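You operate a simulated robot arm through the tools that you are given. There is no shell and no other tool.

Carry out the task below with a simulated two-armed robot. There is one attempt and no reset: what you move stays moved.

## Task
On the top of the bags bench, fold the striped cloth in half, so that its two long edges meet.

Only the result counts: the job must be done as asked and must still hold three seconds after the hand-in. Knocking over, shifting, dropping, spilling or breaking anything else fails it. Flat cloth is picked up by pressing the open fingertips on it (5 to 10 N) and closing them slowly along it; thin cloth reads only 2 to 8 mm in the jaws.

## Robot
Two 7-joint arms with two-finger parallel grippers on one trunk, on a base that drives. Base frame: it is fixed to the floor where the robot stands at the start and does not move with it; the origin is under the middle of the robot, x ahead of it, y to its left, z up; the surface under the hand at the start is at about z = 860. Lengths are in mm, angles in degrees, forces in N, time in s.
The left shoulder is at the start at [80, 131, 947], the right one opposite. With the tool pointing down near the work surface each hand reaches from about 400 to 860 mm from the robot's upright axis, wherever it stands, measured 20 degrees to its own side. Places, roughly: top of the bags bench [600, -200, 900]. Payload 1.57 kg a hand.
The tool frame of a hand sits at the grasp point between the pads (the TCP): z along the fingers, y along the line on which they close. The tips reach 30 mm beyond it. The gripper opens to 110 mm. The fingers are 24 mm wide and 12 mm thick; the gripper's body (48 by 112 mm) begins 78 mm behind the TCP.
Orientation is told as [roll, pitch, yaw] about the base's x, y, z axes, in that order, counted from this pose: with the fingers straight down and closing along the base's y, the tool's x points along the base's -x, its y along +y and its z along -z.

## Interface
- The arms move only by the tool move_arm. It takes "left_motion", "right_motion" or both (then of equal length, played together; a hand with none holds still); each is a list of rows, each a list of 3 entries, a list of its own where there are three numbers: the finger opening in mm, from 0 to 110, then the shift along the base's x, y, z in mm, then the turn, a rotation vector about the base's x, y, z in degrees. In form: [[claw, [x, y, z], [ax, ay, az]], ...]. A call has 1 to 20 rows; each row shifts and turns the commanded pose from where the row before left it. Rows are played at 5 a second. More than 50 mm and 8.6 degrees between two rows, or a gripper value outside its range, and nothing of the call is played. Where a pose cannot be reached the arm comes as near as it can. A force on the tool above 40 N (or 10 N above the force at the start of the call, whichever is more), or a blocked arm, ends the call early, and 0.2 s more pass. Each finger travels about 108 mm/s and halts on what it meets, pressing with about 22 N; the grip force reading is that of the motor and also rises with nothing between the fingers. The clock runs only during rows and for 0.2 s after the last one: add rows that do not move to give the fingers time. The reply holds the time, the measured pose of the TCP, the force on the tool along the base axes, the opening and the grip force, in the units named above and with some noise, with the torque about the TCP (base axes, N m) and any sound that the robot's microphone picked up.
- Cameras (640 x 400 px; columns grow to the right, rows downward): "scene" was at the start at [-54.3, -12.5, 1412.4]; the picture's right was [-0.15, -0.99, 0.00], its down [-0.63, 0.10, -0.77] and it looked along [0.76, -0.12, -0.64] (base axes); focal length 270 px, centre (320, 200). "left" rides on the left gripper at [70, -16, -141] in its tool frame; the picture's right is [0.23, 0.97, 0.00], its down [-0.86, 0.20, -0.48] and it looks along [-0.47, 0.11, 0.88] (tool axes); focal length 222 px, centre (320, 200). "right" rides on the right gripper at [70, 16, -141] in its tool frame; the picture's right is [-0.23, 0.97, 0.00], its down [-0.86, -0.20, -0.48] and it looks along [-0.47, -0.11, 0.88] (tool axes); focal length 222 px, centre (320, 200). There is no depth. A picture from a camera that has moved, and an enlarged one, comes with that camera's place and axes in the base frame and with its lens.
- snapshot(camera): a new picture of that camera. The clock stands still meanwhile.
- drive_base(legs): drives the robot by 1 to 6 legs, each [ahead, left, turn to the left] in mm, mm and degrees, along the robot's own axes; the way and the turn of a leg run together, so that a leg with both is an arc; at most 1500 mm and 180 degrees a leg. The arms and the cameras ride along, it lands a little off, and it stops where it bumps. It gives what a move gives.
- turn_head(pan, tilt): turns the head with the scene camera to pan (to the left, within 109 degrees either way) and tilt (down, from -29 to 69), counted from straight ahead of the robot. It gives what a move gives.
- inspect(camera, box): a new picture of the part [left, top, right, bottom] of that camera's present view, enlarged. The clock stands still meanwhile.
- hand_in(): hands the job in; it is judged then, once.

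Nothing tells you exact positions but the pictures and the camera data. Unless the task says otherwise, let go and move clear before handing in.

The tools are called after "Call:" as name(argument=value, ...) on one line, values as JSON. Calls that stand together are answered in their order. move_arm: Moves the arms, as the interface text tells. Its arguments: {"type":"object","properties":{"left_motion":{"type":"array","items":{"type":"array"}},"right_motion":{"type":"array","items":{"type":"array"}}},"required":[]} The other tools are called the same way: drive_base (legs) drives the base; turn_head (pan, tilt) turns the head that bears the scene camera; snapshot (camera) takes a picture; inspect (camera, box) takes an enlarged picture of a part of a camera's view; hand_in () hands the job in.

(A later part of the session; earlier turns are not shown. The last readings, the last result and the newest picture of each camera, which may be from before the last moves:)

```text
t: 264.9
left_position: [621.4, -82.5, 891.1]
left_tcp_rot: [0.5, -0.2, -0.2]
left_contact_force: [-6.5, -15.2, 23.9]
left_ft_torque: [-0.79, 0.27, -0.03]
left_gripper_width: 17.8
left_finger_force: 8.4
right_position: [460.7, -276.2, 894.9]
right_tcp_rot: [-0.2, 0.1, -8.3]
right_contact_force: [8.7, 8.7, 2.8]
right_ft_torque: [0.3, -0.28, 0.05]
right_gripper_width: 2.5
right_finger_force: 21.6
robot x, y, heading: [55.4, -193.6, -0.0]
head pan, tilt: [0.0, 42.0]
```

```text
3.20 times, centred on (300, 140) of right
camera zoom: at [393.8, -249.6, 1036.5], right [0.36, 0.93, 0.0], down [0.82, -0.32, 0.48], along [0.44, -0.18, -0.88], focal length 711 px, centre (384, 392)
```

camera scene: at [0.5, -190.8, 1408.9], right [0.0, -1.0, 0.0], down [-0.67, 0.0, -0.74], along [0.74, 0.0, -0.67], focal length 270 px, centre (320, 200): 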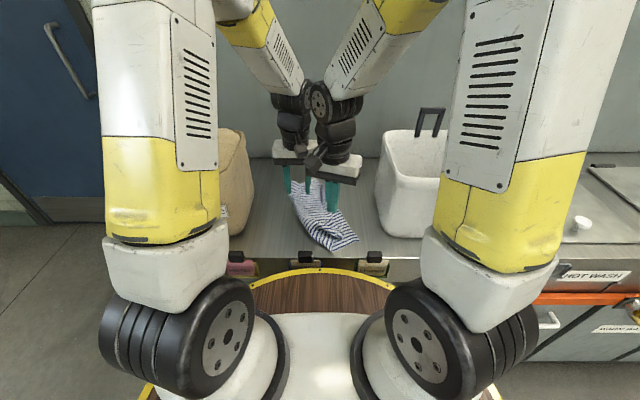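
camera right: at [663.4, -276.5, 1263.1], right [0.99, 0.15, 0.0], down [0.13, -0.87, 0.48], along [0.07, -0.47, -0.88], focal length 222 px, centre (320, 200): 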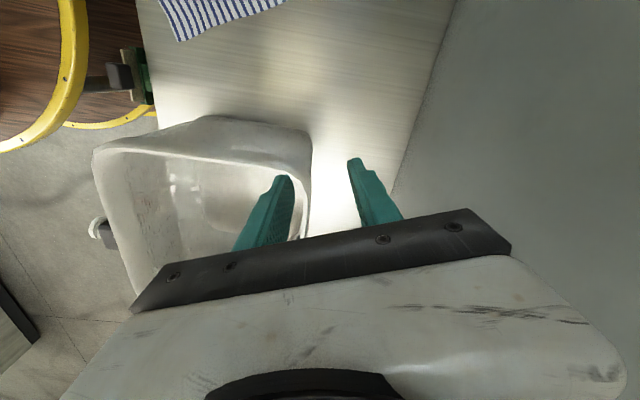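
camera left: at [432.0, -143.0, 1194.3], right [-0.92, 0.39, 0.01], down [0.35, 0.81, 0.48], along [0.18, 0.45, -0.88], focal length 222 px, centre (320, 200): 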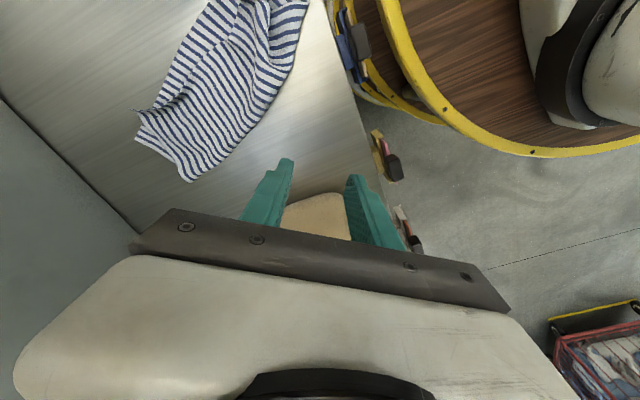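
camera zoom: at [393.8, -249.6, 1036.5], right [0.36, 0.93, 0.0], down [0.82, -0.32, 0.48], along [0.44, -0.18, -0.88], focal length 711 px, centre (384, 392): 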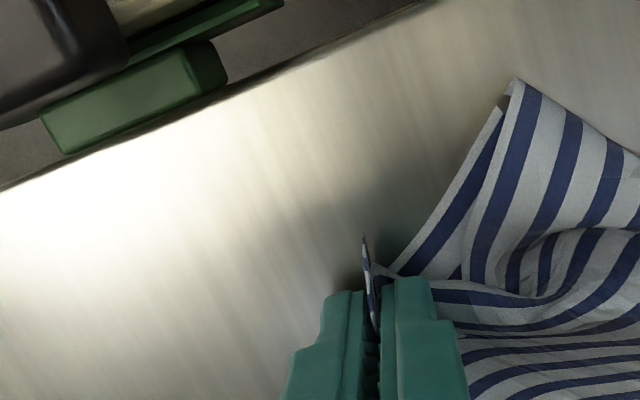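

D now sits on C with the top edge running along the lower one. I'll relax the tension slightly, press lightly, and release.

Call:
move_arm(right_motion=[[0, [1.5, 1.5, -1.5], [0, 0, 0]], [0, [0.5, 0.5, -0.8], [0, 0, 0]], [6, [0, 0, 0], [0, 0, 0]], [12, [0, 0, 0], [0, 0, 0]], [18, [0, 0, 0], [0, 0, 0]], [24, [0, 0, 0], [0, 0, 0]], [30, [0, 0, 0], [0, 0, 0]], [30, [0, 0, 0], [0, 0, 0]]])

Call:
inspect(camera="right", box=[200, 80, 400, 200])

Call:
inspect(camera="scene", box=[275, 165, 385, 250])

```text
t: 266.7
left_position: [621.1, -81.7, 891.5]
left_tcp_rot: [0.7, -0.2, -0.3]
left_contact_force: [-1.8, 0.3, 11.1]
left_ft_torque: [-0.18, 0.1, -0.05]
left_gripper_width: 20.5
left_finger_force: 0.4
right_position: [462.2, -273.2, 892.0]
right_tcp_rot: [-0.1, 0.0, -8.2]
right_contact_force: [-0.3, -6.0, 32.6]
right_ft_torque: [0.39, -0.25, 0.0]
right_gripper_width: 25.2
right_finger_force: 0.1
robot x, y, heading: [56.3, -189.7, 0.3]
head pan, tilt: [0.0, 42.0]
```

```text
3.20 times, centred on (300, 140) of right
camera zoom: at [395.3, -247.2, 1034.2], right [0.36, 0.93, 0.0], down [0.82, -0.32, 0.48], along [0.44, -0.18, -0.88], focal length 711 px, centre (384, 392)
```

zoom: 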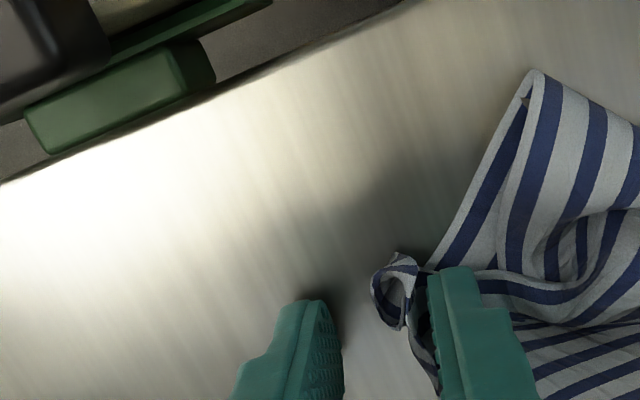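

```text
4.71 times, centred on (330, 208) of scene
camera zoom: at [-0.1, -190.9, 1408.9], right [0.0, -1.0, 0.0], down [-0.67, 0.0, -0.74], along [0.74, 0.0, -0.67], focal length 1272 px, centre (273, 165)
```

zoom: 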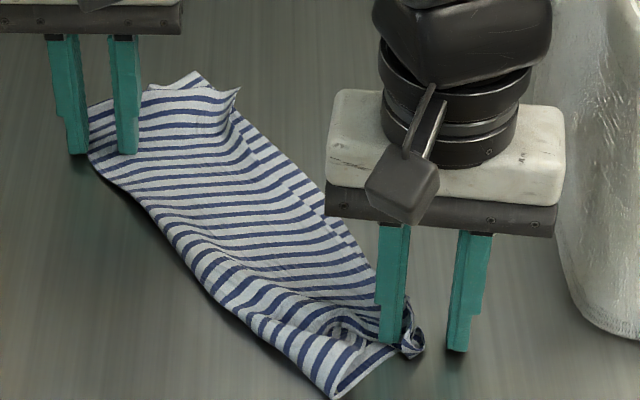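

Call:
move_arm(right_motion=[[30, [0, 0, 3], [0, 0, 0]], [30, [0, 0, 15], [0, 0, 0]], [30, [0, 0, 30], [0, 0, 0]], [30, [0, -5, 40], [0, 0, 0]], [30, [0, -5, 40], [0, 0, 0]], [30, [-5, -15, 40], [0, 0, 0]], [30, [-10, -20, 20], [0, 0, 0]], [30, [-10, -40, 0], [0, 0, 0]], [30, [0, -40, 0], [0, 0, 0]]], left_motion=[[20, [0, 0, 2], [0, 0, 0]], [20, [0, 0, 10], [0, 0, 0]], [20, [0, 0, 30], [0, 0, 0]], [20, [0, 0, 40], [0, 0, 0]], [20, [0, 0, 40], [0, 0, 0]], [20, [0, 0, 40], [0, 0, 0]], [20, [-15, 20, 20], [0, 0, 0]], [20, [-20, 10, 0], [0, 0, 0]], [20, [-20, 10, 0], [0, 0, 0]]])

Call:
snapshot(camera="scene")

Call:
inspect(camera="scene", box=[270, 165, 370, 250])

Call:
snapshot(camera="left")

Call:
snapshot(camera="right")

```text
t: 268.7
left_position: [566.7, -40.7, 1073.8]
left_tcp_rot: [0.6, -0.1, -0.2]
left_contact_force: [0.2, 0.1, -0.4]
left_ft_torque: [0.0, 0.03, 0.01]
left_gripper_width: 20.1
left_finger_force: 0.2
right_position: [435.6, -398.4, 1080.2]
right_tcp_rot: [-0.4, 0.2, -8.3]
right_contact_force: [0.4, 0.9, -0.1]
right_ft_torque: [0.0, 0.01, -0.03]
right_gripper_width: 30.2
right_finger_force: 0.0
robot x, y, heading: [53.0, -192.6, 0.2]
head pan, tilt: [0.0, 42.0]
```

```text
taken
camera scene: at [1.0, -190.6, 1408.9], right [0.0, -1.0, 0.0], down [-0.67, 0.0, -0.74], along [0.74, 0.0, -0.67], focal length 270 px, centre (320, 200)
```

scene: 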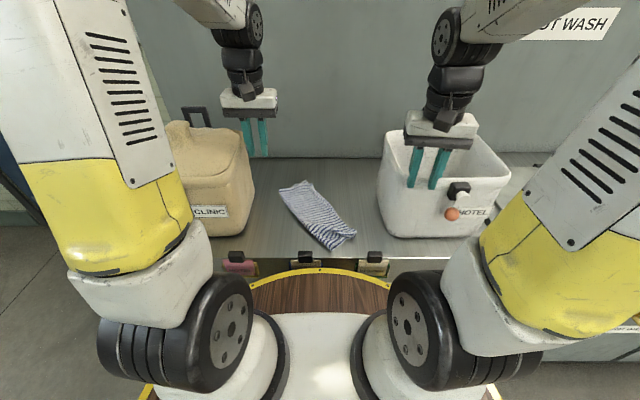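

```text
4.71 times, centred on (320, 208) of scene
camera zoom: at [1.0, -190.6, 1408.9], right [0.0, -1.0, 0.0], down [-0.67, 0.0, -0.74], along [0.74, 0.0, -0.67], focal length 1272 px, centre (320, 165)
```

zoom: 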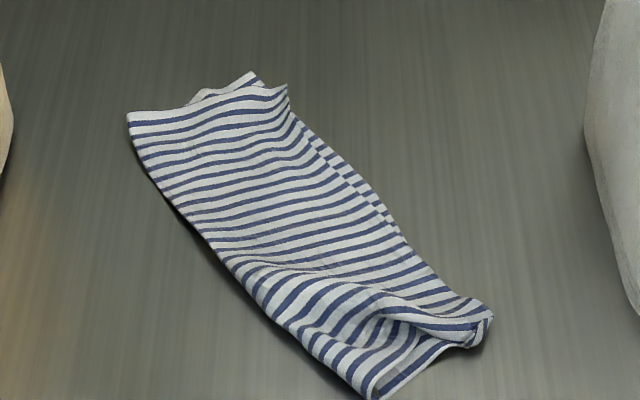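

```text
taken
camera left: at [496.8, -57.1, 1215.8], right [-0.22, 0.97, 0.01], down [0.85, 0.19, 0.48], along [0.47, 0.12, -0.88], focal length 222 px, centre (320, 200)
```

left: 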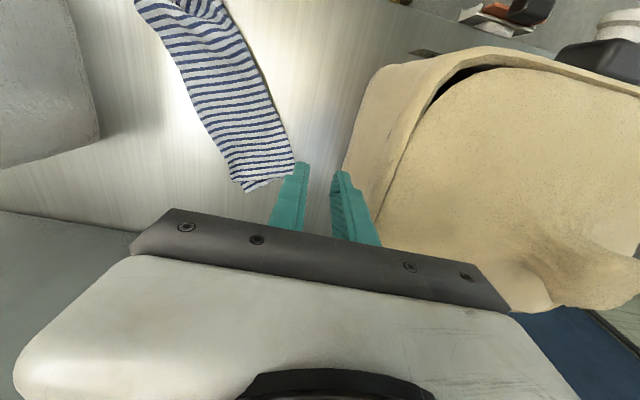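

```text
taken
camera right: at [370.6, -372.0, 1222.2], right [0.36, 0.93, -0.01], down [0.82, -0.32, 0.48], along [0.44, -0.18, -0.88], focal length 222 px, centre (320, 200)
```

right: 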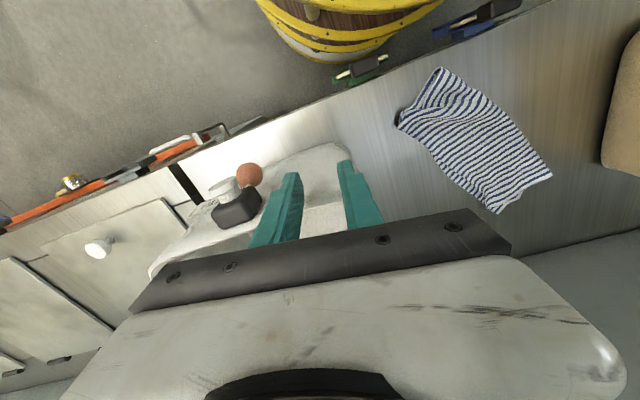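

This looks like a proper half fold now. Let me zoom in on all the edges to measure how well they meet.

Call:
inspect(camera="scene", box=[275, 175, 335, 215])

Call:
inspect(camera="scene", box=[305, 205, 365, 255])

Call:
inspect(camera="right", box=[380, 50, 570, 220])

Call:
inspect(camera="left", box=[130, 0, 310, 200])

```text
10.00 times, centred on (305, 195) of scene
camera zoom: at [1.0, -190.6, 1408.9], right [0.0, -1.0, 0.0], down [-0.67, 0.0, -0.74], along [0.74, 0.0, -0.67], focal length 2704 px, centre (470, 250)
```

zoom: 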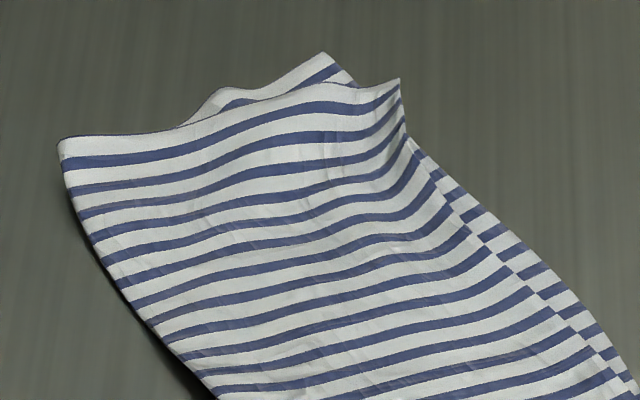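

```text
8.00 times, centred on (335, 230) of scene
camera zoom: at [1.0, -190.6, 1408.9], right [0.0, -1.0, 0.0], down [-0.67, 0.0, -0.74], along [0.74, 0.0, -0.67], focal length 2163 px, centre (200, -40)
```

zoom: 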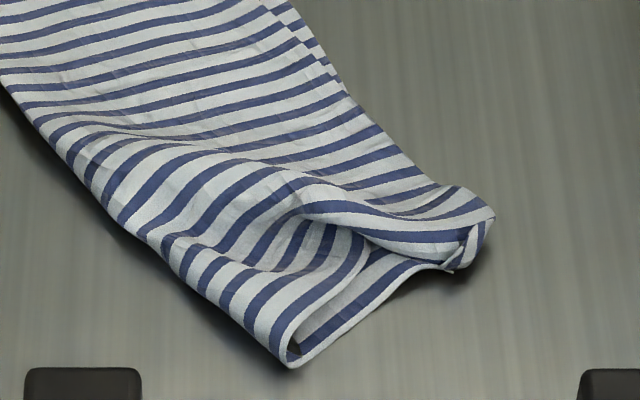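

```text
2.35 times, centred on (475, 135) of right
camera zoom: at [370.6, -372.0, 1222.2], right [0.36, 0.93, -0.01], down [0.82, -0.32, 0.48], along [0.44, -0.18, -0.88], focal length 523 px, centre (-45, 353)
```

zoom: 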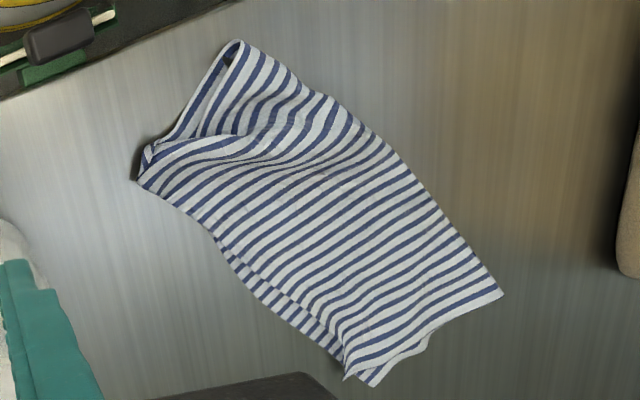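

```text
2.00 times, centred on (220, 100) of left
camera zoom: at [496.8, -57.1, 1215.8], right [-0.22, 0.97, 0.01], down [0.85, 0.19, 0.48], along [0.47, 0.12, -0.88], focal length 444 px, centre (520, 400)
```

zoom: 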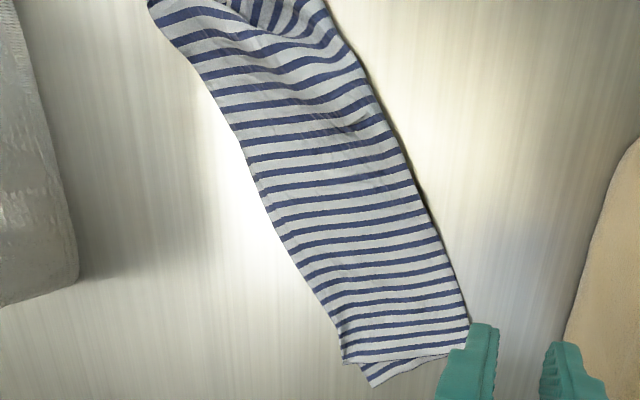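

The long edges now meet closely, to about 6–10 mm over most of the length and 20–27 mm at the ends. The near end still holds a pleat of extra top-layer cloth, though. To work on it comfortably, I'll first rotate and shift the whole cloth: left hand as pivot at the far part, right hand dragging the near part left and forward.

Call:
move_arm(left_motion=[[20, [15, -10, 0], [0, 0, 0]], [20, [20, -15, 0], [0, 0, 0]], [20, [20, -20, 0], [0, 0, 0]], [20, [18, -24, 0], [0, 0, 0]], [20, [0, 0, -40], [0, 0, 0]], [20, [0, 0, -40], [0, 0, 0]], [20, [0, 0, -40], [0, 0, 0]], [20, [0, 0, -40], [0, 0, 0]], [20, [0, 0, -15], [0, 0, 0]], [20, [0, 0, -3], [0, 0, 0]], [20, [0, 0, 0], [0, 0, 0]]], right_motion=[[30, [8, 40, 20], [0, 0, 0]], [30, [12, 40, 0], [0, 0, 0]], [30, [17, 42, 0], [0, 0, 0]], [30, [17, 41, 0], [0, 0, 0]], [30, [0, 0, -40], [0, 0, 0]], [30, [0, 0, -40], [0, 0, 0]], [30, [0, 0, -40], [0, 0, 0]], [30, [0, 0, -40], [0, 0, 0]], [30, [0, 0, -30], [0, 0, 0]], [30, [0, 0, 0], [0, 0, 0]], [30, [0, 0, 0], [0, 0, 0]]])

Call:
snapshot(camera="scene")

Call:
inspect(camera="right", box=[180, 20, 460, 200])

```text
t: 271.1
left_position: [639.4, -111.4, 896.0]
left_tcp_rot: [0.6, -0.1, -0.1]
left_contact_force: [-0.1, -0.3, -0.8]
left_ft_torque: [-0.05, -0.01, 0.03]
left_gripper_width: 20.0
left_finger_force: 0.0
right_position: [492.3, -235.3, 910.7]
right_tcp_rot: [-0.2, 0.2, -8.2]
right_contact_force: [-0.1, 0.2, 0.8]
right_ft_torque: [-0.04, -0.01, -0.02]
right_gripper_width: 29.8
right_finger_force: 0.1
robot x, y, heading: [56.4, -187.1, 0.1]
head pan, tilt: [0.0, 42.0]
```

```text
taken
camera scene: at [0.9, -190.7, 1408.9], right [0.0, -1.0, 0.0], down [-0.67, 0.0, -0.74], along [0.74, 0.0, -0.67], focal length 270 px, centre (320, 200)
```

scene: 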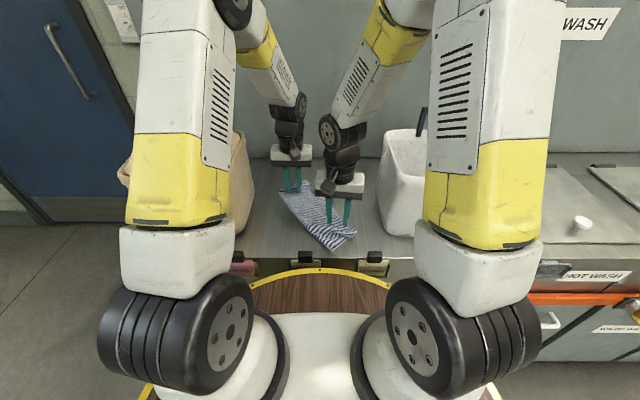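

```text
2.22 times, centred on (320, 110) of right
camera zoom: at [426.3, -209.2, 1052.9], right [0.36, 0.93, 0.0], down [0.82, -0.32, 0.48], along [0.44, -0.18, -0.88], focal length 494 px, centre (320, 400)
```

zoom: 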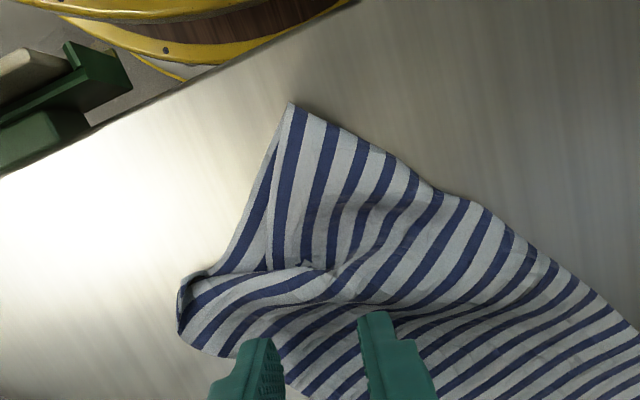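

Call:
move_arm(left_motion=[[20, [0, 0, -2], [0, 0, 0]], [20, [0, 0, -1.5], [0, 0, 0]], [20, [0, 0, -0.8], [0, 0, 0]], [20, [0, 0, 0], [0, 0, 0]]], right_motion=[[30, [0, 0, -10], [0, 0, 0]], [30, [0, 0, -6], [0, 0, 0]], [30, [0, 0, -2], [0, 0, 0]], [30, [0, 0, 0], [0, 0, 0]]])

```text
t: 272.1
left_position: [640.5, -110.8, 891.9]
left_tcp_rot: [0.6, -0.2, -0.2]
left_contact_force: [0.1, 0.0, 5.5]
left_ft_torque: [-0.03, -0.05, 0.03]
left_gripper_width: 19.9
left_finger_force: 0.1
right_position: [491.1, -235.2, 892.6]
right_tcp_rot: [-0.2, 0.2, -8.3]
right_contact_force: [1.3, 0.1, 1.8]
right_ft_torque: [-0.01, 0.02, -0.01]
right_gripper_width: 30.0
right_finger_force: 0.0
robot x, y, heading: [53.6, -195.1, 0.1]
head pan, tilt: [0.0, 42.0]
```

Call:
move_arm(left_motion=[[20, [0, 0, -0.2], [0, 0, 0]], [20, [3.2, 0, 0], [0, 0, -1.5]], [20, [3.2, 0, 0], [0, 0, -1.5]], [20, [3.2, 0, 0], [0, 0, -1.5]], [20, [3.2, 0, 0], [0, 0, -1.5]], [20, [3.2, 0, 0], [0, 0, -1.5]], [20, [3.2, 0, 0], [0, 0, -1.5]], [20, [3.2, 0, 0], [0, 0, -1.5]], [20, [3.2, 0, 0], [0, 0, -1.5]], [20, [3.2, 0, 0], [0, 0, -1.5]], [20, [3.2, 0, 0], [0, 0, -1.5]], [20, [3.2, 0, 0], [0, 0, -1.5]], [20, [3.2, 0, 0], [0, 0, -1.5]], [20, [3.2, 0, 0], [0, 0, -1.5]], [20, [3.2, 0, 0], [0, 0, -1.5]], [20, [0, 0, 0], [0, 0, 0]]], right_motion=[[30, [0, 0, -0.8], [0, 0, 0]], [30, [0.7, 4.5, 0], [0, 0, -1.5]], [30, [0.7, 4.5, 0], [0, 0, -1.5]], [30, [0.7, 4.5, 0], [0, 0, -1.5]], [30, [0.7, 4.5, 0], [0, 0, -1.5]], [30, [0.7, 4.5, 0], [0, 0, -1.5]], [30, [0.7, 4.5, 0], [0, 0, -1.5]], [30, [0.7, 4.5, 0], [0, 0, -1.5]], [30, [0.7, 4.5, 0], [0, 0, -1.5]], [30, [0.7, 4.5, 0], [0, 0, -1.5]], [30, [0.7, 4.5, 0], [0, 0, -1.5]], [30, [0.7, 4.5, 0], [0, 0, -1.5]], [30, [0.7, 4.5, 0], [0, 0, -1.5]], [30, [0.7, 4.5, 0], [0, 0, -1.5]], [30, [0.7, 4.5, 0], [0, 0, -1.5]], [30, [0, 0, 0], [0, 0, 0]]])

Call:
inspect(camera="right", box=[180, 20, 460, 200])

Call:
inspect(camera="scene", box=[265, 165, 365, 250])

```text
t: 275.5
left_position: [685.2, -110.4, 891.4]
left_tcp_rot: [0.7, -0.2, -21.2]
left_contact_force: [-3.9, 0.6, 15.1]
left_ft_torque: [-0.14, 0.06, -0.02]
left_gripper_width: 20.5
left_finger_force: 0.4
right_position: [500.9, -172.8, 891.6]
right_tcp_rot: [-0.3, 0.1, -29.3]
right_contact_force: [-0.4, -3.4, 13.4]
right_ft_torque: [-0.19, 0.08, 0.03]
right_gripper_width: 31.0
right_finger_force: 0.8
robot x, y, heading: [55.1, -189.6, 0.1]
head pan, tilt: [0.0, 42.0]
```

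```text
2.22 times, centred on (320, 110) of right
camera zoom: at [448.0, -124.4, 1033.8], right [0.67, 0.74, 0.0], down [0.65, -0.59, 0.48], along [0.35, -0.32, -0.88], focal length 494 px, centre (320, 400)
```

zoom: 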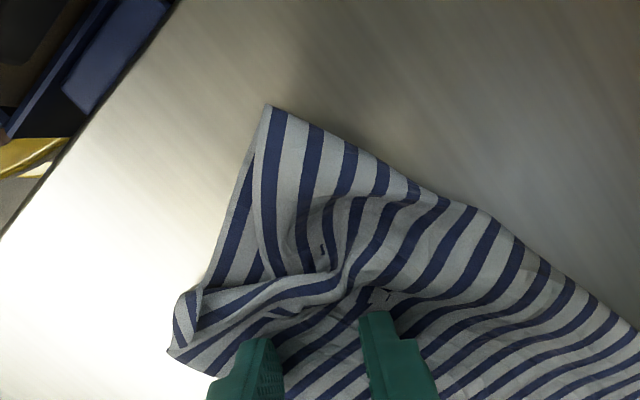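

```text
4.71 times, centred on (315, 208) of scene
camera zoom: at [0.0, -190.9, 1408.9], right [0.0, -1.0, 0.0], down [-0.67, 0.0, -0.74], along [0.74, 0.0, -0.67], focal length 1272 px, centre (344, 165)
```

zoom: 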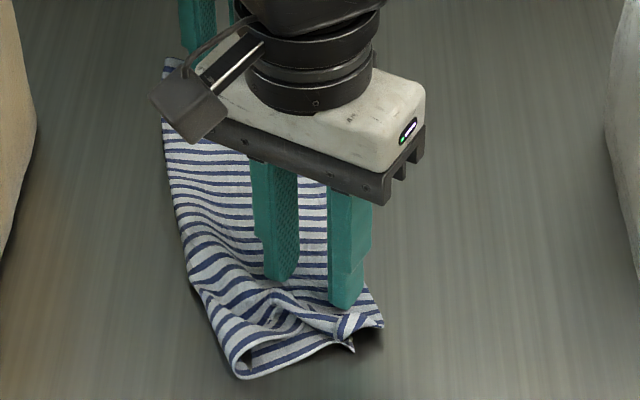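

The rotation worked, and the cloth is now better aligned. Next I'll smooth the near pleat toward the fold using one gripper: one finger pins the D/C corner while the other opens toward the fold and carries the slack with it.

Call:
move_arm(right_motion=[[30, [0, 0, 3], [0, 0, 0]], [30, [0, 0, 15], [0, 0, 0]], [10, [0, -4, 25], [0, 0, 8]], [0, [-6, -4, 0], [0, 0, 8.2]], [0, [-6, -4, 0], [0, 0, 8.2]], [0, [-6, -4, 0], [0, 0, 8.2]], [0, [-7, -4, 0], [0, 0, 8.2]], [0, [-7, -3, 0], [0, 0, 8]], [0, [0, 0, -15], [0, 0, 0]], [0, [0, 0, -15], [0, 0, 0]], [0, [0, 0, -6], [0, 0, 0]], [0, [0, 0, 0], [0, 0, 0]]])

Call:
inspect(camera="right", box=[200, 60, 440, 210])

```text
t: 278.1
left_position: [683.8, -110.8, 892.2]
left_tcp_rot: [0.6, -0.2, -21.2]
left_contact_force: [-4.4, 0.0, 17.8]
left_ft_torque: [-0.14, 0.05, -0.04]
left_gripper_width: 20.5
left_finger_force: 0.5
right_position: [466.9, -196.0, 897.0]
right_tcp_rot: [-0.2, 0.2, 19.6]
right_contact_force: [0.3, -0.3, -1.0]
right_ft_torque: [-0.03, 0.01, 0.02]
right_gripper_width: 0.0
right_finger_force: 21.3
robot x, y, heading: [57.5, -192.6, 0.3]
head pan, tilt: [0.0, 42.0]
```

```text
2.67 times, centred on (320, 135) of right
camera zoom: at [396.9, -202.9, 1039.7], right [-0.11, 0.99, 0.0], down [0.87, 0.1, 0.48], along [0.47, 0.05, -0.88], focal length 592 px, centre (320, 373)
```

zoom: 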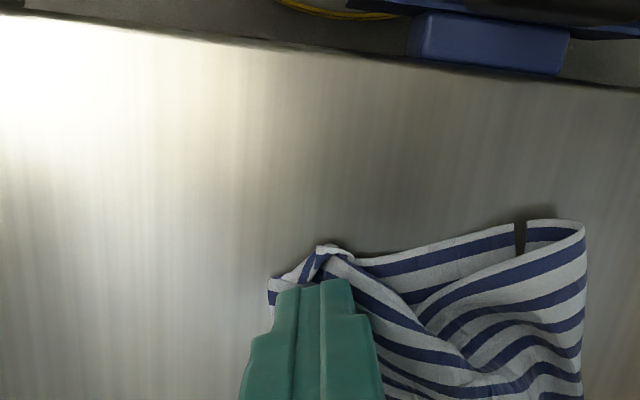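

Call:
move_arm(right_motion=[[0, [0, 0, -2], [0, 0, 0]], [0, [0, 0, -1], [0, 0, 0]], [0, [0, 0, 0], [0, 0, 0]]])

```text
t: 278.9
left_position: [685.5, -110.9, 891.5]
left_tcp_rot: [0.6, -0.2, -21.3]
left_contact_force: [-2.5, -0.6, 17.7]
left_ft_torque: [-0.18, 0.09, 0.0]
left_gripper_width: 20.3
left_finger_force: 0.2
right_position: [468.1, -196.3, 895.3]
right_tcp_rot: [-0.1, 0.1, 19.6]
right_contact_force: [-0.3, 0.8, 0.7]
right_ft_torque: [0.03, -0.02, 0.02]
right_gripper_width: 0.0
right_finger_force: 20.9
robot x, y, heading: [54.8, -190.2, 0.2]
head pan, tilt: [0.0, 42.0]
```

Call:
move_arm(right_motion=[[0, [0, 0, -1.2], [0, 0, 0]], [0, [0, 0, -0.8], [0, 0, 0]], [0, [0, 0, 0], [0, 0, 0]]])

```text
t: 279.7
left_position: [686.4, -111.9, 892.9]
left_tcp_rot: [0.5, -0.2, -21.0]
left_contact_force: [-3.0, -0.6, 18.4]
left_ft_torque: [-0.19, 0.08, -0.03]
left_gripper_width: 20.1
left_finger_force: 0.2
right_position: [468.5, -195.6, 893.8]
right_tcp_rot: [-0.3, 0.1, 19.6]
right_contact_force: [0.8, 0.4, 2.2]
right_ft_torque: [0.02, 0.01, 0.0]
right_gripper_width: 0.2
right_finger_force: 20.7
robot x, y, heading: [53.8, -188.9, -0.1]
head pan, tilt: [0.0, 42.0]
```

Call:
move_arm(right_motion=[[0, [0, 0, -0.6], [0, 0, 0]], [6, [-1, 2.8, 0], [0, 0, 0]], [12, [-1, 2.8, 0], [0, 0, 0]], [18, [-1, 2.8, 0], [0, 0, 0]], [24, [-1, 2.8, 0], [0, 0, 0]], [30, [-1, 2.8, 0], [0, 0, 0]], [36, [-1, 2.8, 0], [0, 0, 0]], [36, [0, 0, 0], [0, 0, 0]]])

Call:
inspect(camera="right", box=[180, 60, 460, 210])

```text
t: 281.5
left_position: [685.2, -111.1, 891.1]
left_tcp_rot: [0.6, -0.4, -21.1]
left_contact_force: [-3.3, -0.5, 18.4]
left_ft_torque: [-0.19, 0.09, -0.03]
left_gripper_width: 20.2
left_finger_force: 0.3
right_position: [462.9, -179.8, 893.6]
right_tcp_rot: [-0.2, 0.3, 19.7]
right_contact_force: [0.3, -0.3, -0.1]
right_ft_torque: [-0.01, 0.0, 0.03]
right_gripper_width: 36.0
right_finger_force: 0.1
robot x, y, heading: [57.3, -194.2, -0.0]
head pan, tilt: [0.0, 42.0]
```

```text
2.29 times, centred on (320, 135) of right
camera zoom: at [391.0, -186.2, 1035.8], right [-0.11, 0.99, 0.0], down [0.87, 0.1, 0.48], along [0.47, 0.05, -0.88], focal length 508 px, centre (320, 349)
```

zoom: 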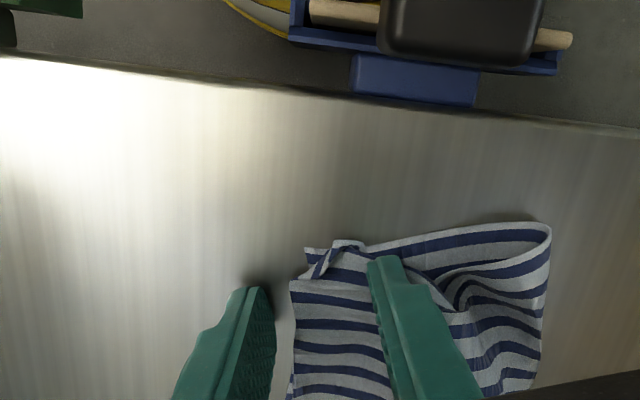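

The pleat has started moving toward the fold, but the pinning finger slipped off the edge. I'll reset with the pinning finger farther inside the cloth and repeat with a little more pressure.

Call:
move_arm(right_motion=[[36, [0, 0, 6], [0, 0, 0]], [18, [-2, 3, 0], [0, 0, 0]], [0, [-2, 3, 0], [0, 0, 0]], [0, [0, 0, 0], [0, 0, 0]], [0, [0, 0, -5], [0, 0, 0]], [0, [0, 0, -2], [0, 0, 0]], [0, [0, 0, 0], [0, 0, 0]]])

Call:
inspect(camera="right", box=[180, 60, 460, 210])

```text
t: 283.1
left_position: [684.5, -110.2, 890.2]
left_tcp_rot: [0.6, -0.3, -21.2]
left_contact_force: [-2.9, -1.4, 16.7]
left_ft_torque: [-0.17, 0.04, -0.01]
left_gripper_width: 20.1
left_finger_force: 0.3
right_position: [459.5, -172.1, 892.7]
right_tcp_rot: [-0.2, 0.1, 19.6]
right_contact_force: [-1.6, 0.6, 7.2]
right_ft_torque: [0.04, 0.09, -0.01]
right_gripper_width: 0.0
right_finger_force: 21.7
robot x, y, heading: [53.4, -194.6, 0.1]
head pan, tilt: [0.0, 42.0]
```

```text
2.29 times, centred on (320, 135) of right
camera zoom: at [387.5, -180.0, 1034.3], right [-0.11, 0.99, 0.0], down [0.87, 0.1, 0.48], along [0.47, 0.05, -0.88], focal length 508 px, centre (320, 349)
```

zoom: 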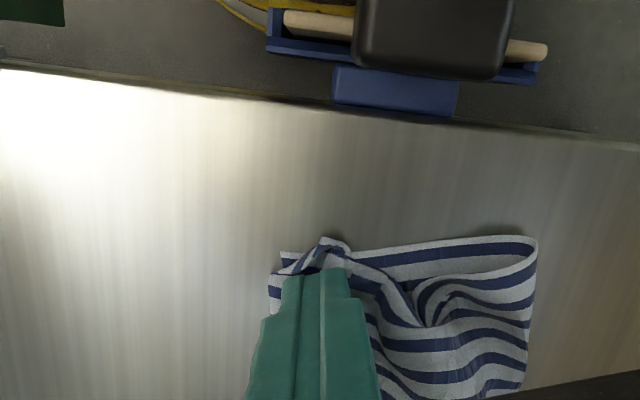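

Call:
move_arm(right_motion=[[0, [0, 0, -0.2], [0, 0, 0]], [6, [-1, 2.8, 0], [0, 0, 0]], [12, [-1, 2.8, 0], [0, 0, 0]], [18, [-1, 2.8, 0], [0, 0, 0]], [24, [-1, 2.8, 0], [0, 0, 0]], [30, [-1, 2.8, 0], [0, 0, 0]], [36, [-1, 2.8, 0], [0, 0, 0]], [42, [-1, 2.8, 0], [0, 0, 0]], [42, [0, 0, 0], [0, 0, 0]]])

Call:
inspect(camera="right", box=[180, 60, 460, 210])

```text
t: 285.1
left_position: [684.9, -110.6, 892.1]
left_tcp_rot: [0.6, -0.2, -21.2]
left_contact_force: [-2.3, 1.6, 14.4]
left_ft_torque: [-0.13, 0.05, -0.06]
left_gripper_width: 20.1
left_finger_force: 0.1
right_position: [450.7, -153.8, 891.2]
right_tcp_rot: [-0.2, 0.0, 19.5]
right_contact_force: [5.2, -5.1, 29.6]
right_ft_torque: [0.51, 0.19, -0.09]
right_gripper_width: 35.5
right_finger_force: 0.0
robot x, y, heading: [55.3, -192.1, -0.3]
head pan, tilt: [0.0, 42.0]
```

```text
2.29 times, centred on (320, 135) of right
camera zoom: at [379.6, -160.9, 1033.9], right [-0.11, 0.99, 0.0], down [0.87, 0.1, 0.48], along [0.48, 0.05, -0.88], focal length 508 px, centre (320, 349)
```

zoom: 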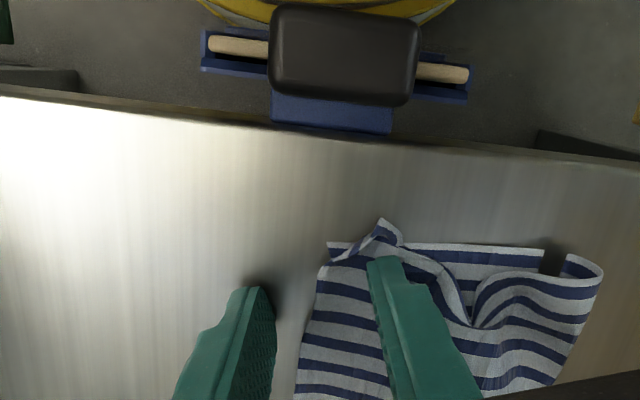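

Call:
move_arm(right_motion=[[42, [0, 0, 5], [0, 0, 0]], [42, [0, 0, 25], [0, 0, 0]], [30, [0, 0, 40], [0, 0, 0]], [20, [0, -10, 45], [0, 0, 0]], [20, [0, -25, 40], [0, 0, 0]], [20, [0, -45, 0], [0, 0, 0]], [20, [0, -48, 0], [0, 0, 0]], [20, [0, -48, 0], [0, 0, 0]]], left_motion=[[20, [0, 0, 2], [0, 0, 0]], [20, [0, 0, 20], [0, 0, 0]], [20, [0, 0, 40], [0, 0, 0]], [20, [0, 0, 45], [0, 0, 0]], [20, [0, 10, 45], [0, 0, 0]], [20, [-20, 30, 20], [0, 0, 0]], [20, [-40, 20, 0], [0, 0, 0]], [20, [-40, 10, 0], [0, 0, 0]]])

Call:
snapshot(camera="scene")

Call:
inspect(camera="scene", box=[265, 165, 355, 245])

Call:
inspect(camera="right", box=[340, 0, 640, 200])

```text
t: 286.9
left_position: [585.0, -40.5, 1063.8]
left_tcp_rot: [0.7, -0.1, -21.2]
left_contact_force: [0.7, 0.6, -1.2]
left_ft_torque: [-0.02, 0.02, -0.02]
left_gripper_width: 20.3
left_finger_force: 0.0
right_position: [448.7, -331.8, 1045.2]
right_tcp_rot: [-0.2, 0.3, 19.6]
right_contact_force: [-0.3, 0.8, -1.3]
right_ft_torque: [0.0, 0.04, -0.02]
right_gripper_width: 20.0
right_finger_force: 0.1
robot x, y, heading: [58.1, -192.5, -0.0]
head pan, tilt: [0.0, 42.0]
```

```text
taken
camera scene: at [1.4, -190.5, 1408.9], right [0.0, -1.0, 0.0], down [-0.67, 0.0, -0.74], along [0.74, 0.0, -0.67], focal length 270 px, centre (320, 200)
```

scene: 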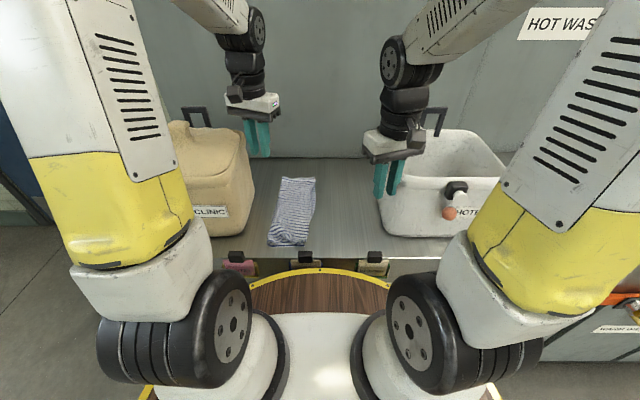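

```text
5.00 times, centred on (310, 205) of scene
camera zoom: at [1.4, -190.5, 1408.9], right [0.0, -1.0, 0.0], down [-0.67, 0.0, -0.74], along [0.74, 0.0, -0.67], focal length 1352 px, centre (370, 175)
```

zoom: 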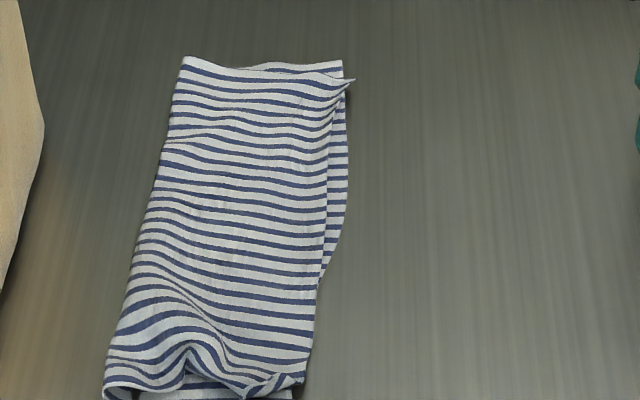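

```text
2.00 times, centred on (490, 100) of right
camera zoom: at [379.1, -337.7, 1187.9], right [-0.11, 0.99, 0.0], down [0.87, 0.1, 0.48], along [0.47, 0.05, -0.88], focal length 444 px, centre (-20, 400)
```

zoom: 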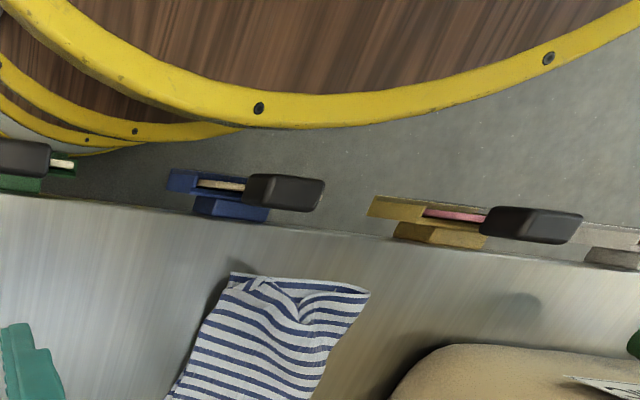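

The cloth now forms a neat rectangle: corners D and C are about 11 mm apart, A and B about 23 mm, and the long edges run together within about 10 mm. Only a soft bulge remains at the near-left. I'll smooth it once toward the fold, with the left hand pinning the edge near mid-length and the pinning finger well inside the cloth.

Call:
move_arm(left_motion=[[20, [5, -15, 0], [0, 0, 0]], [20, [5, -30, 0], [0, 0, 0]], [20, [5, -35, 0], [0, 0, 0]], [20, [0, -30, 0], [0, 0, 0]], [20, [0, 0, -40], [0, 0, 0]], [20, [0, 0, -40], [0, 0, 0]], [20, [0, 0, -40], [0, 0, 0]], [20, [0, 0, -40], [0, 0, 0]], [20, [0, 0, -7], [0, 0, 0]], [20, [0, 0, 0], [0, 0, 0]]], right_motion=[[10, [2, 30, 0], [0, 0, -6]], [0, [2, 35, 0], [0, 0, -6]], [0, [3, 45, 0], [0, 0, -7.6]], [0, [3, 45, 0], [0, 0, 0]], [0, [3, 45, -20], [0, 0, 0]], [0, [0, 10, -40], [0, 0, 0]], [0, [0, 0, -40], [0, 0, 0]], [0, [0, 0, -30], [0, 0, 0]], [0, [0, 0, -15], [0, 0, 0]], [0, [0, 0, 0], [0, 0, 0]]])

Call:
inspect(camera="right", box=[180, 40, 460, 210])

Call:
snapshot(camera="scene")

```text
t: 289.1
left_position: [600.6, -150.8, 895.6]
left_tcp_rot: [0.6, -0.2, -21.1]
left_contact_force: [0.3, 0.0, -0.5]
left_ft_torque: [0.01, 0.01, 0.01]
left_gripper_width: 19.9
left_finger_force: 0.1
right_position: [464.4, -119.1, 899.8]
right_tcp_rot: [-0.2, 0.2, 0.0]
right_contact_force: [0.4, 0.0, 0.3]
right_ft_torque: [0.01, -0.04, 0.05]
right_gripper_width: 0.1
right_finger_force: 21.5
robot x, y, heading: [54.9, -192.1, -0.3]
head pan, tilt: [0.0, 42.0]
```

```text
2.29 times, centred on (320, 125) of right
camera zoom: at [394.9, -102.1, 1042.3], right [0.23, 0.97, -0.01], down [0.86, -0.2, 0.48], along [0.46, -0.11, -0.88], focal length 508 px, centre (320, 371)
```

zoom: 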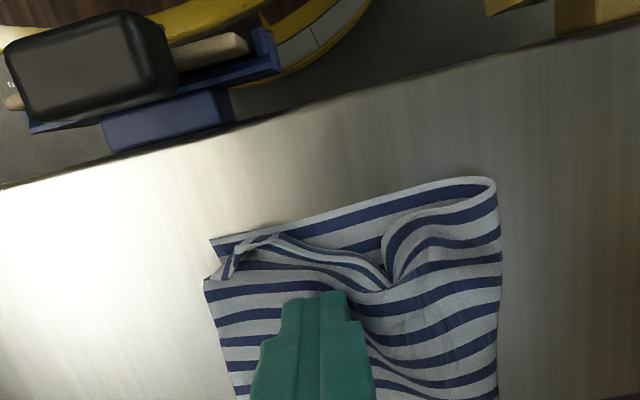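

```text
taken
camera scene: at [0.9, -190.7, 1408.9], right [0.0, -1.0, 0.0], down [-0.67, 0.0, -0.74], along [0.74, 0.0, -0.67], focal length 270 px, centre (320, 200)
```

scene: 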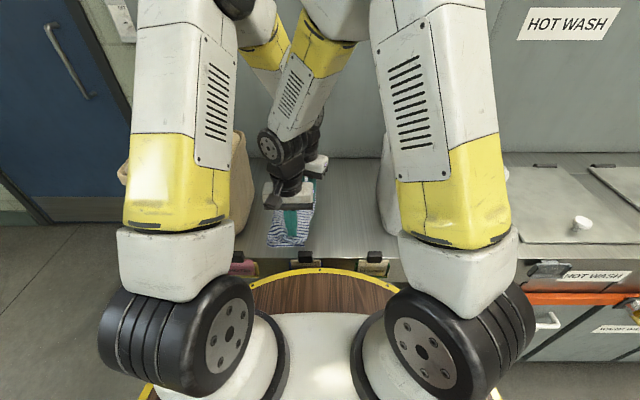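

Call:
move_arm(left_motion=[[20, [0, 0, -2.5], [0, 0, 0]], [20, [0, 0, -1.2], [0, 0, 0]], [20, [0, 0, -0.5], [0, 0, 0]], [20, [0, 0, 0], [0, 0, 0]]], right_motion=[[0, [0, 0, -4], [0, 0, 0]], [0, [0, 0, -2.5], [0, 0, 0]], [0, [0, 0, -0.8], [0, 0, 0]], [0, [0, 0, 0], [0, 0, 0]]])

```text
t: 290.1
left_position: [600.2, -151.6, 892.0]
left_tcp_rot: [0.6, -0.2, -21.1]
left_contact_force: [0.5, -0.7, 0.2]
left_ft_torque: [-0.03, 0.01, -0.03]
left_gripper_width: 20.0
left_finger_force: 0.0
right_position: [464.3, -118.9, 895.2]
right_tcp_rot: [-0.2, 0.2, 0.0]
right_contact_force: [-0.9, 0.2, -0.7]
right_ft_torque: [0.02, 0.0, 0.01]
right_gripper_width: 0.2
right_finger_force: 20.8
robot x, y, heading: [58.6, -193.0, -0.2]
head pan, tilt: [0.0, 42.0]
```

Call:
move_arm(left_motion=[[20, [0, 0, -0.8], [0, 0, 0]], [20, [0, 0, -0.6], [0, 0, 0]], [20, [0, 0, 0], [0, 0, 0]]], right_motion=[[0, [0, 0, -1.5], [0, 0, 0]], [0, [0, 0, -1], [0, 0, 0]], [0, [0, 0, 0], [0, 0, 0]]])

```text
t: 290.9
left_position: [600.6, -150.6, 891.1]
left_tcp_rot: [0.7, -0.3, -21.3]
left_contact_force: [1.9, -1.5, 15.4]
left_ft_torque: [-0.2, 0.05, 0.03]
left_gripper_width: 19.9
left_finger_force: 0.1
right_position: [464.6, -119.4, 892.4]
right_tcp_rot: [-0.1, 0.2, -0.1]
right_contact_force: [0.3, -0.1, -0.2]
right_ft_torque: [0.0, 0.03, 0.0]
right_gripper_width: 0.2
right_finger_force: 21.5
robot x, y, heading: [53.0, -188.9, -0.1]
head pan, tilt: [0.0, 42.0]
```

Call:
move_arm(right_motion=[[0, [0, 0, -0.8], [0, 0, 0]], [0, [0, 0, -0.5], [0, 0, 0]], [0, [-4, 1, 0], [0, 0, 0]], [0, [-4, 1, 0], [0, 0, 0]], [0, [-4, 1, 0], [0, 0, 0]], [0, [-4, 1, 0], [0, 0, 0]], [0, [-4, 1, 0], [0, 0, 0]], [0, [0, 0, 0], [0, 0, 0]]])

Call:
inspect(camera="right", box=[180, 40, 460, 210])

```text
t: 292.7
left_position: [599.5, -151.1, 891.8]
left_tcp_rot: [0.6, -0.2, -21.2]
left_contact_force: [0.9, -1.1, 30.4]
left_ft_torque: [-0.42, 0.17, 0.09]
left_gripper_width: 19.8
left_finger_force: 0.1
right_position: [444.4, -114.6, 892.0]
right_tcp_rot: [-0.2, 0.2, 0.0]
right_contact_force: [8.4, -1.5, 11.7]
right_ft_torque: [-0.09, -0.19, 0.0]
right_gripper_width: 0.0
right_finger_force: 21.4
robot x, y, heading: [57.3, -193.6, 0.0]
head pan, tilt: [0.0, 42.0]
```

```text
2.29 times, centred on (320, 125) of right
camera zoom: at [375.1, -97.7, 1033.7], right [0.23, 0.97, 0.0], down [0.86, -0.2, 0.48], along [0.46, -0.11, -0.88], focal length 508 px, centre (320, 371)
```

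zoom: 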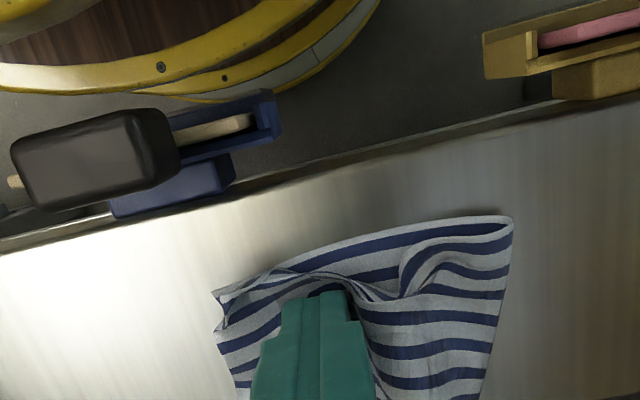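

Call:
move_arm(right_motion=[[0, [4, 0, 0.4], [0, 0, 0]], [0, [2, 5, 0], [0, 0, 0]], [0, [1, 5, 0], [0, 0, 0]], [0, [0, 5, 0], [0, 0, 0]], [0, [0, 5, 0], [0, 0, 0]], [0, [0, 5, 0], [0, 0, 0]], [0, [0, 5, 0], [0, 0, 0]], [0, [0, 0, 0], [0, 0, 0]]])

Call:
inspect(camera="right", box=[140, 40, 440, 210])

```text
t: 294.5
left_position: [599.3, -151.2, 892.3]
left_tcp_rot: [0.6, -0.1, -21.2]
left_contact_force: [0.7, -1.2, 35.5]
left_ft_torque: [-0.38, 0.2, -0.04]
left_gripper_width: 19.8
left_finger_force: 0.1
right_position: [451.3, -84.6, 891.6]
right_tcp_rot: [-0.2, 0.1, -0.1]
right_contact_force: [5.9, -4.6, 5.1]
right_ft_torque: [-0.15, -0.14, 0.04]
right_gripper_width: 0.0
right_finger_force: 21.0
robot x, y, heading: [57.1, -190.2, 0.0]
head pan, tilt: [0.0, 42.0]
```

```text
2.13 times, centred on (290, 125) of right
camera zoom: at [382.1, -67.4, 1033.8], right [0.23, 0.97, 0.0], down [0.86, -0.2, 0.48], along [0.46, -0.11, -0.88], focal length 474 px, centre (384, 360)
```

zoom: 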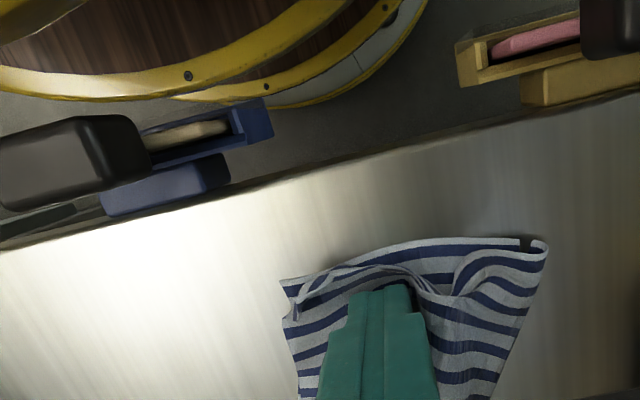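

Call:
move_arm(left_motion=[[20, [0, 0, 3], [0, 0, 0]], [20, [0, 0, 20], [0, 0, 0]], [20, [0, 0, 40], [0, 0, 0]], [20, [0, 0, 45], [0, 0, 0]], [20, [0, 10, 45], [0, 0, 0]], [20, [-20, 30, 20], [0, 0, 0]], [20, [-20, 40, 0], [0, 0, 0]], [20, [-20, 40, 0], [0, 0, 0]]], right_motion=[[0, [0, 0, 5], [0, 0, 0]], [0, [0, 0, 25], [0, 0, 0]], [0, [0, 0, 40], [0, 0, 0]], [0, [0, -10, 45], [0, 0, 0]], [0, [0, -25, 40], [0, 0, 0]], [0, [0, -45, 0], [0, 0, 0]], [0, [0, -48, 0], [0, 0, 0]], [0, [0, -48, 0], [0, 0, 0]]])

Call:
snapshot(camera="scene")

Call:
inspect(camera="scene", box=[255, 165, 345, 245])

Call:
inspect(camera="scene", box=[255, 215, 315, 255])

```text
t: 296.3
left_position: [539.4, -27.8, 1061.3]
left_tcp_rot: [0.5, -0.2, -21.1]
left_contact_force: [-0.1, -0.2, -0.6]
left_ft_torque: [-0.01, 0.03, -0.01]
left_gripper_width: 20.0
left_finger_force: 0.0
right_position: [452.1, -262.0, 1046.4]
right_tcp_rot: [-0.2, 0.2, 0.0]
right_contact_force: [0.7, -0.7, 0.4]
right_ft_torque: [0.0, 0.02, 0.01]
right_gripper_width: 0.0
right_finger_force: 21.2
robot x, y, heading: [53.4, -193.0, 0.2]
head pan, tilt: [0.0, 42.0]
```

```text
taken
camera scene: at [1.2, -190.7, 1408.9], right [0.0, -1.0, 0.0], down [-0.67, 0.0, -0.74], along [0.74, 0.0, -0.67], focal length 270 px, centre (320, 200)
```

scene: 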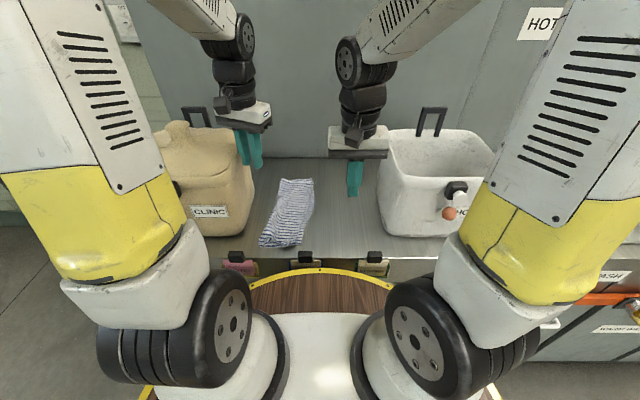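

```text
5.00 times, centred on (300, 205) of scene
camera zoom: at [1.2, -190.7, 1408.9], right [0.0, -1.0, 0.0], down [-0.67, 0.0, -0.74], along [0.74, 0.0, -0.67], focal length 1352 px, centre (420, 175)
```

zoom: 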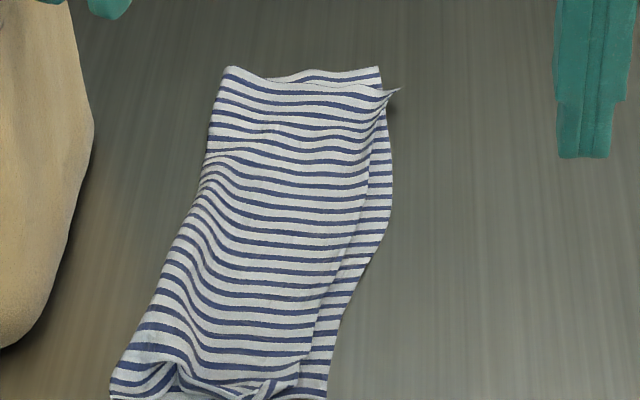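

```text
10.00 times, centred on (285, 235) of scene
camera zoom: at [1.2, -190.7, 1408.9], right [0.0, -1.0, 0.0], down [-0.67, 0.0, -0.74], along [0.74, 0.0, -0.67], focal length 2704 px, centre (670, -150)
```

zoom: 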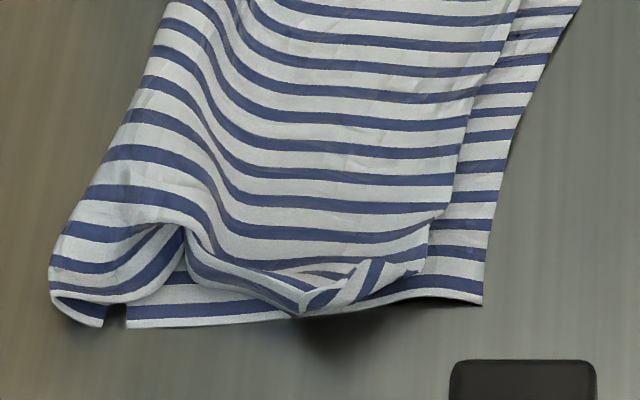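

The near corner D is still folded back a bit, with its tip at about (432,-102) while C is at (437,-143). I'll flip that last ear with the finger-opening move along the near edge, with the left hand pinning the middle.

Call:
move_arm(left_motion=[[20, [15, -20, 0], [0, 0, 5]], [20, [20, -30, 0], [0, 0, 5]], [20, [20, -30, 0], [0, 0, 5]], [20, [10, -15, -20], [0, 0, 6]], [20, [0, 0, -40], [0, 0, 0]], [20, [0, 0, -40], [0, 0, 0]], [20, [0, 0, -40], [0, 0, 0]], [20, [0, 0, -25], [0, 0, 0]], [20, [0, 0, -3], [0, 0, 0]], [20, [0, 0, 0], [0, 0, 0]]], right_motion=[[0, [-2, 40, 0], [0, 0, 0]], [0, [-3, 45, 0], [0, 0, 0]], [0, [-3, 45, 0], [0, 0, 0]], [0, [-3, 46, 0], [0, 0, 0]], [0, [0, 0, -40], [0, 0, 0]], [0, [0, 0, -40], [0, 0, 0]], [0, [0, 0, -30], [0, 0, 0]], [0, [0, 0, -25], [0, 0, 0]], [0, [0, 0, -8], [0, 0, 0]], [0, [0, 0, 0], [0, 0, 0]]])

Call:
inspect(camera="right", box=[140, 40, 440, 210])

```text
t: 298.5
left_position: [603.2, -125.1, 894.1]
left_tcp_rot: [0.5, -0.1, -0.3]
left_contact_force: [0.2, -0.1, 0.8]
left_ft_torque: [-0.02, 0.01, -0.02]
left_gripper_width: 20.1
left_finger_force: 0.0
right_position: [440.9, -84.8, 903.6]
right_tcp_rot: [-0.3, 0.2, 0.0]
right_contact_force: [0.3, -0.1, 0.1]
right_ft_torque: [0.01, -0.01, 0.0]
right_gripper_width: 0.0
right_finger_force: 21.1
robot x, y, heading: [55.8, -188.1, 0.2]
head pan, tilt: [0.0, 42.0]
```

```text
2.13 times, centred on (290, 125) of right
camera zoom: at [371.1, -67.1, 1045.3], right [0.23, 0.97, 0.0], down [0.86, -0.2, 0.48], along [0.46, -0.11, -0.88], focal length 474 px, centre (384, 360)
```

zoom: 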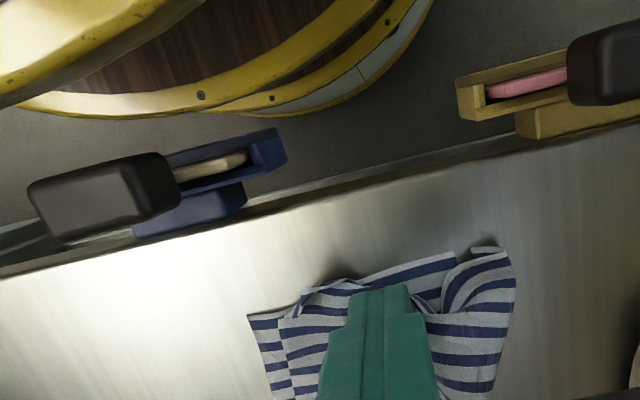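

Call:
move_arm(left_motion=[[20, [0, 0, -2], [0, 0, 0]], [20, [0, 0, -1], [0, 0, 0]], [20, [0, 0, 0], [0, 0, 0]], [20, [0, 0, 0], [0, 0, 0]]], right_motion=[[0, [-2, 4, -4], [0, 0, 0]], [0, [0, 0, -4], [0, 0, 0]], [0, [0, 0, -2], [0, 0, 0]], [0, [0, 0, 0], [0, 0, 0]]])

```text
t: 299.5
left_position: [603.6, -125.3, 892.0]
left_tcp_rot: [0.6, -0.1, -0.2]
left_contact_force: [0.1, -1.2, 1.5]
left_ft_torque: [0.0, 0.0, 0.0]
left_gripper_width: 19.7
left_finger_force: 0.0
right_position: [438.6, -81.8, 892.6]
right_tcp_rot: [-0.3, 0.2, 0.0]
right_contact_force: [-0.6, 0.7, -0.2]
right_ft_torque: [0.0, 0.0, -0.02]
right_gripper_width: 0.0
right_finger_force: 21.6
robot x, y, heading: [57.7, -187.8, 0.0]
head pan, tilt: [0.0, 42.0]
```

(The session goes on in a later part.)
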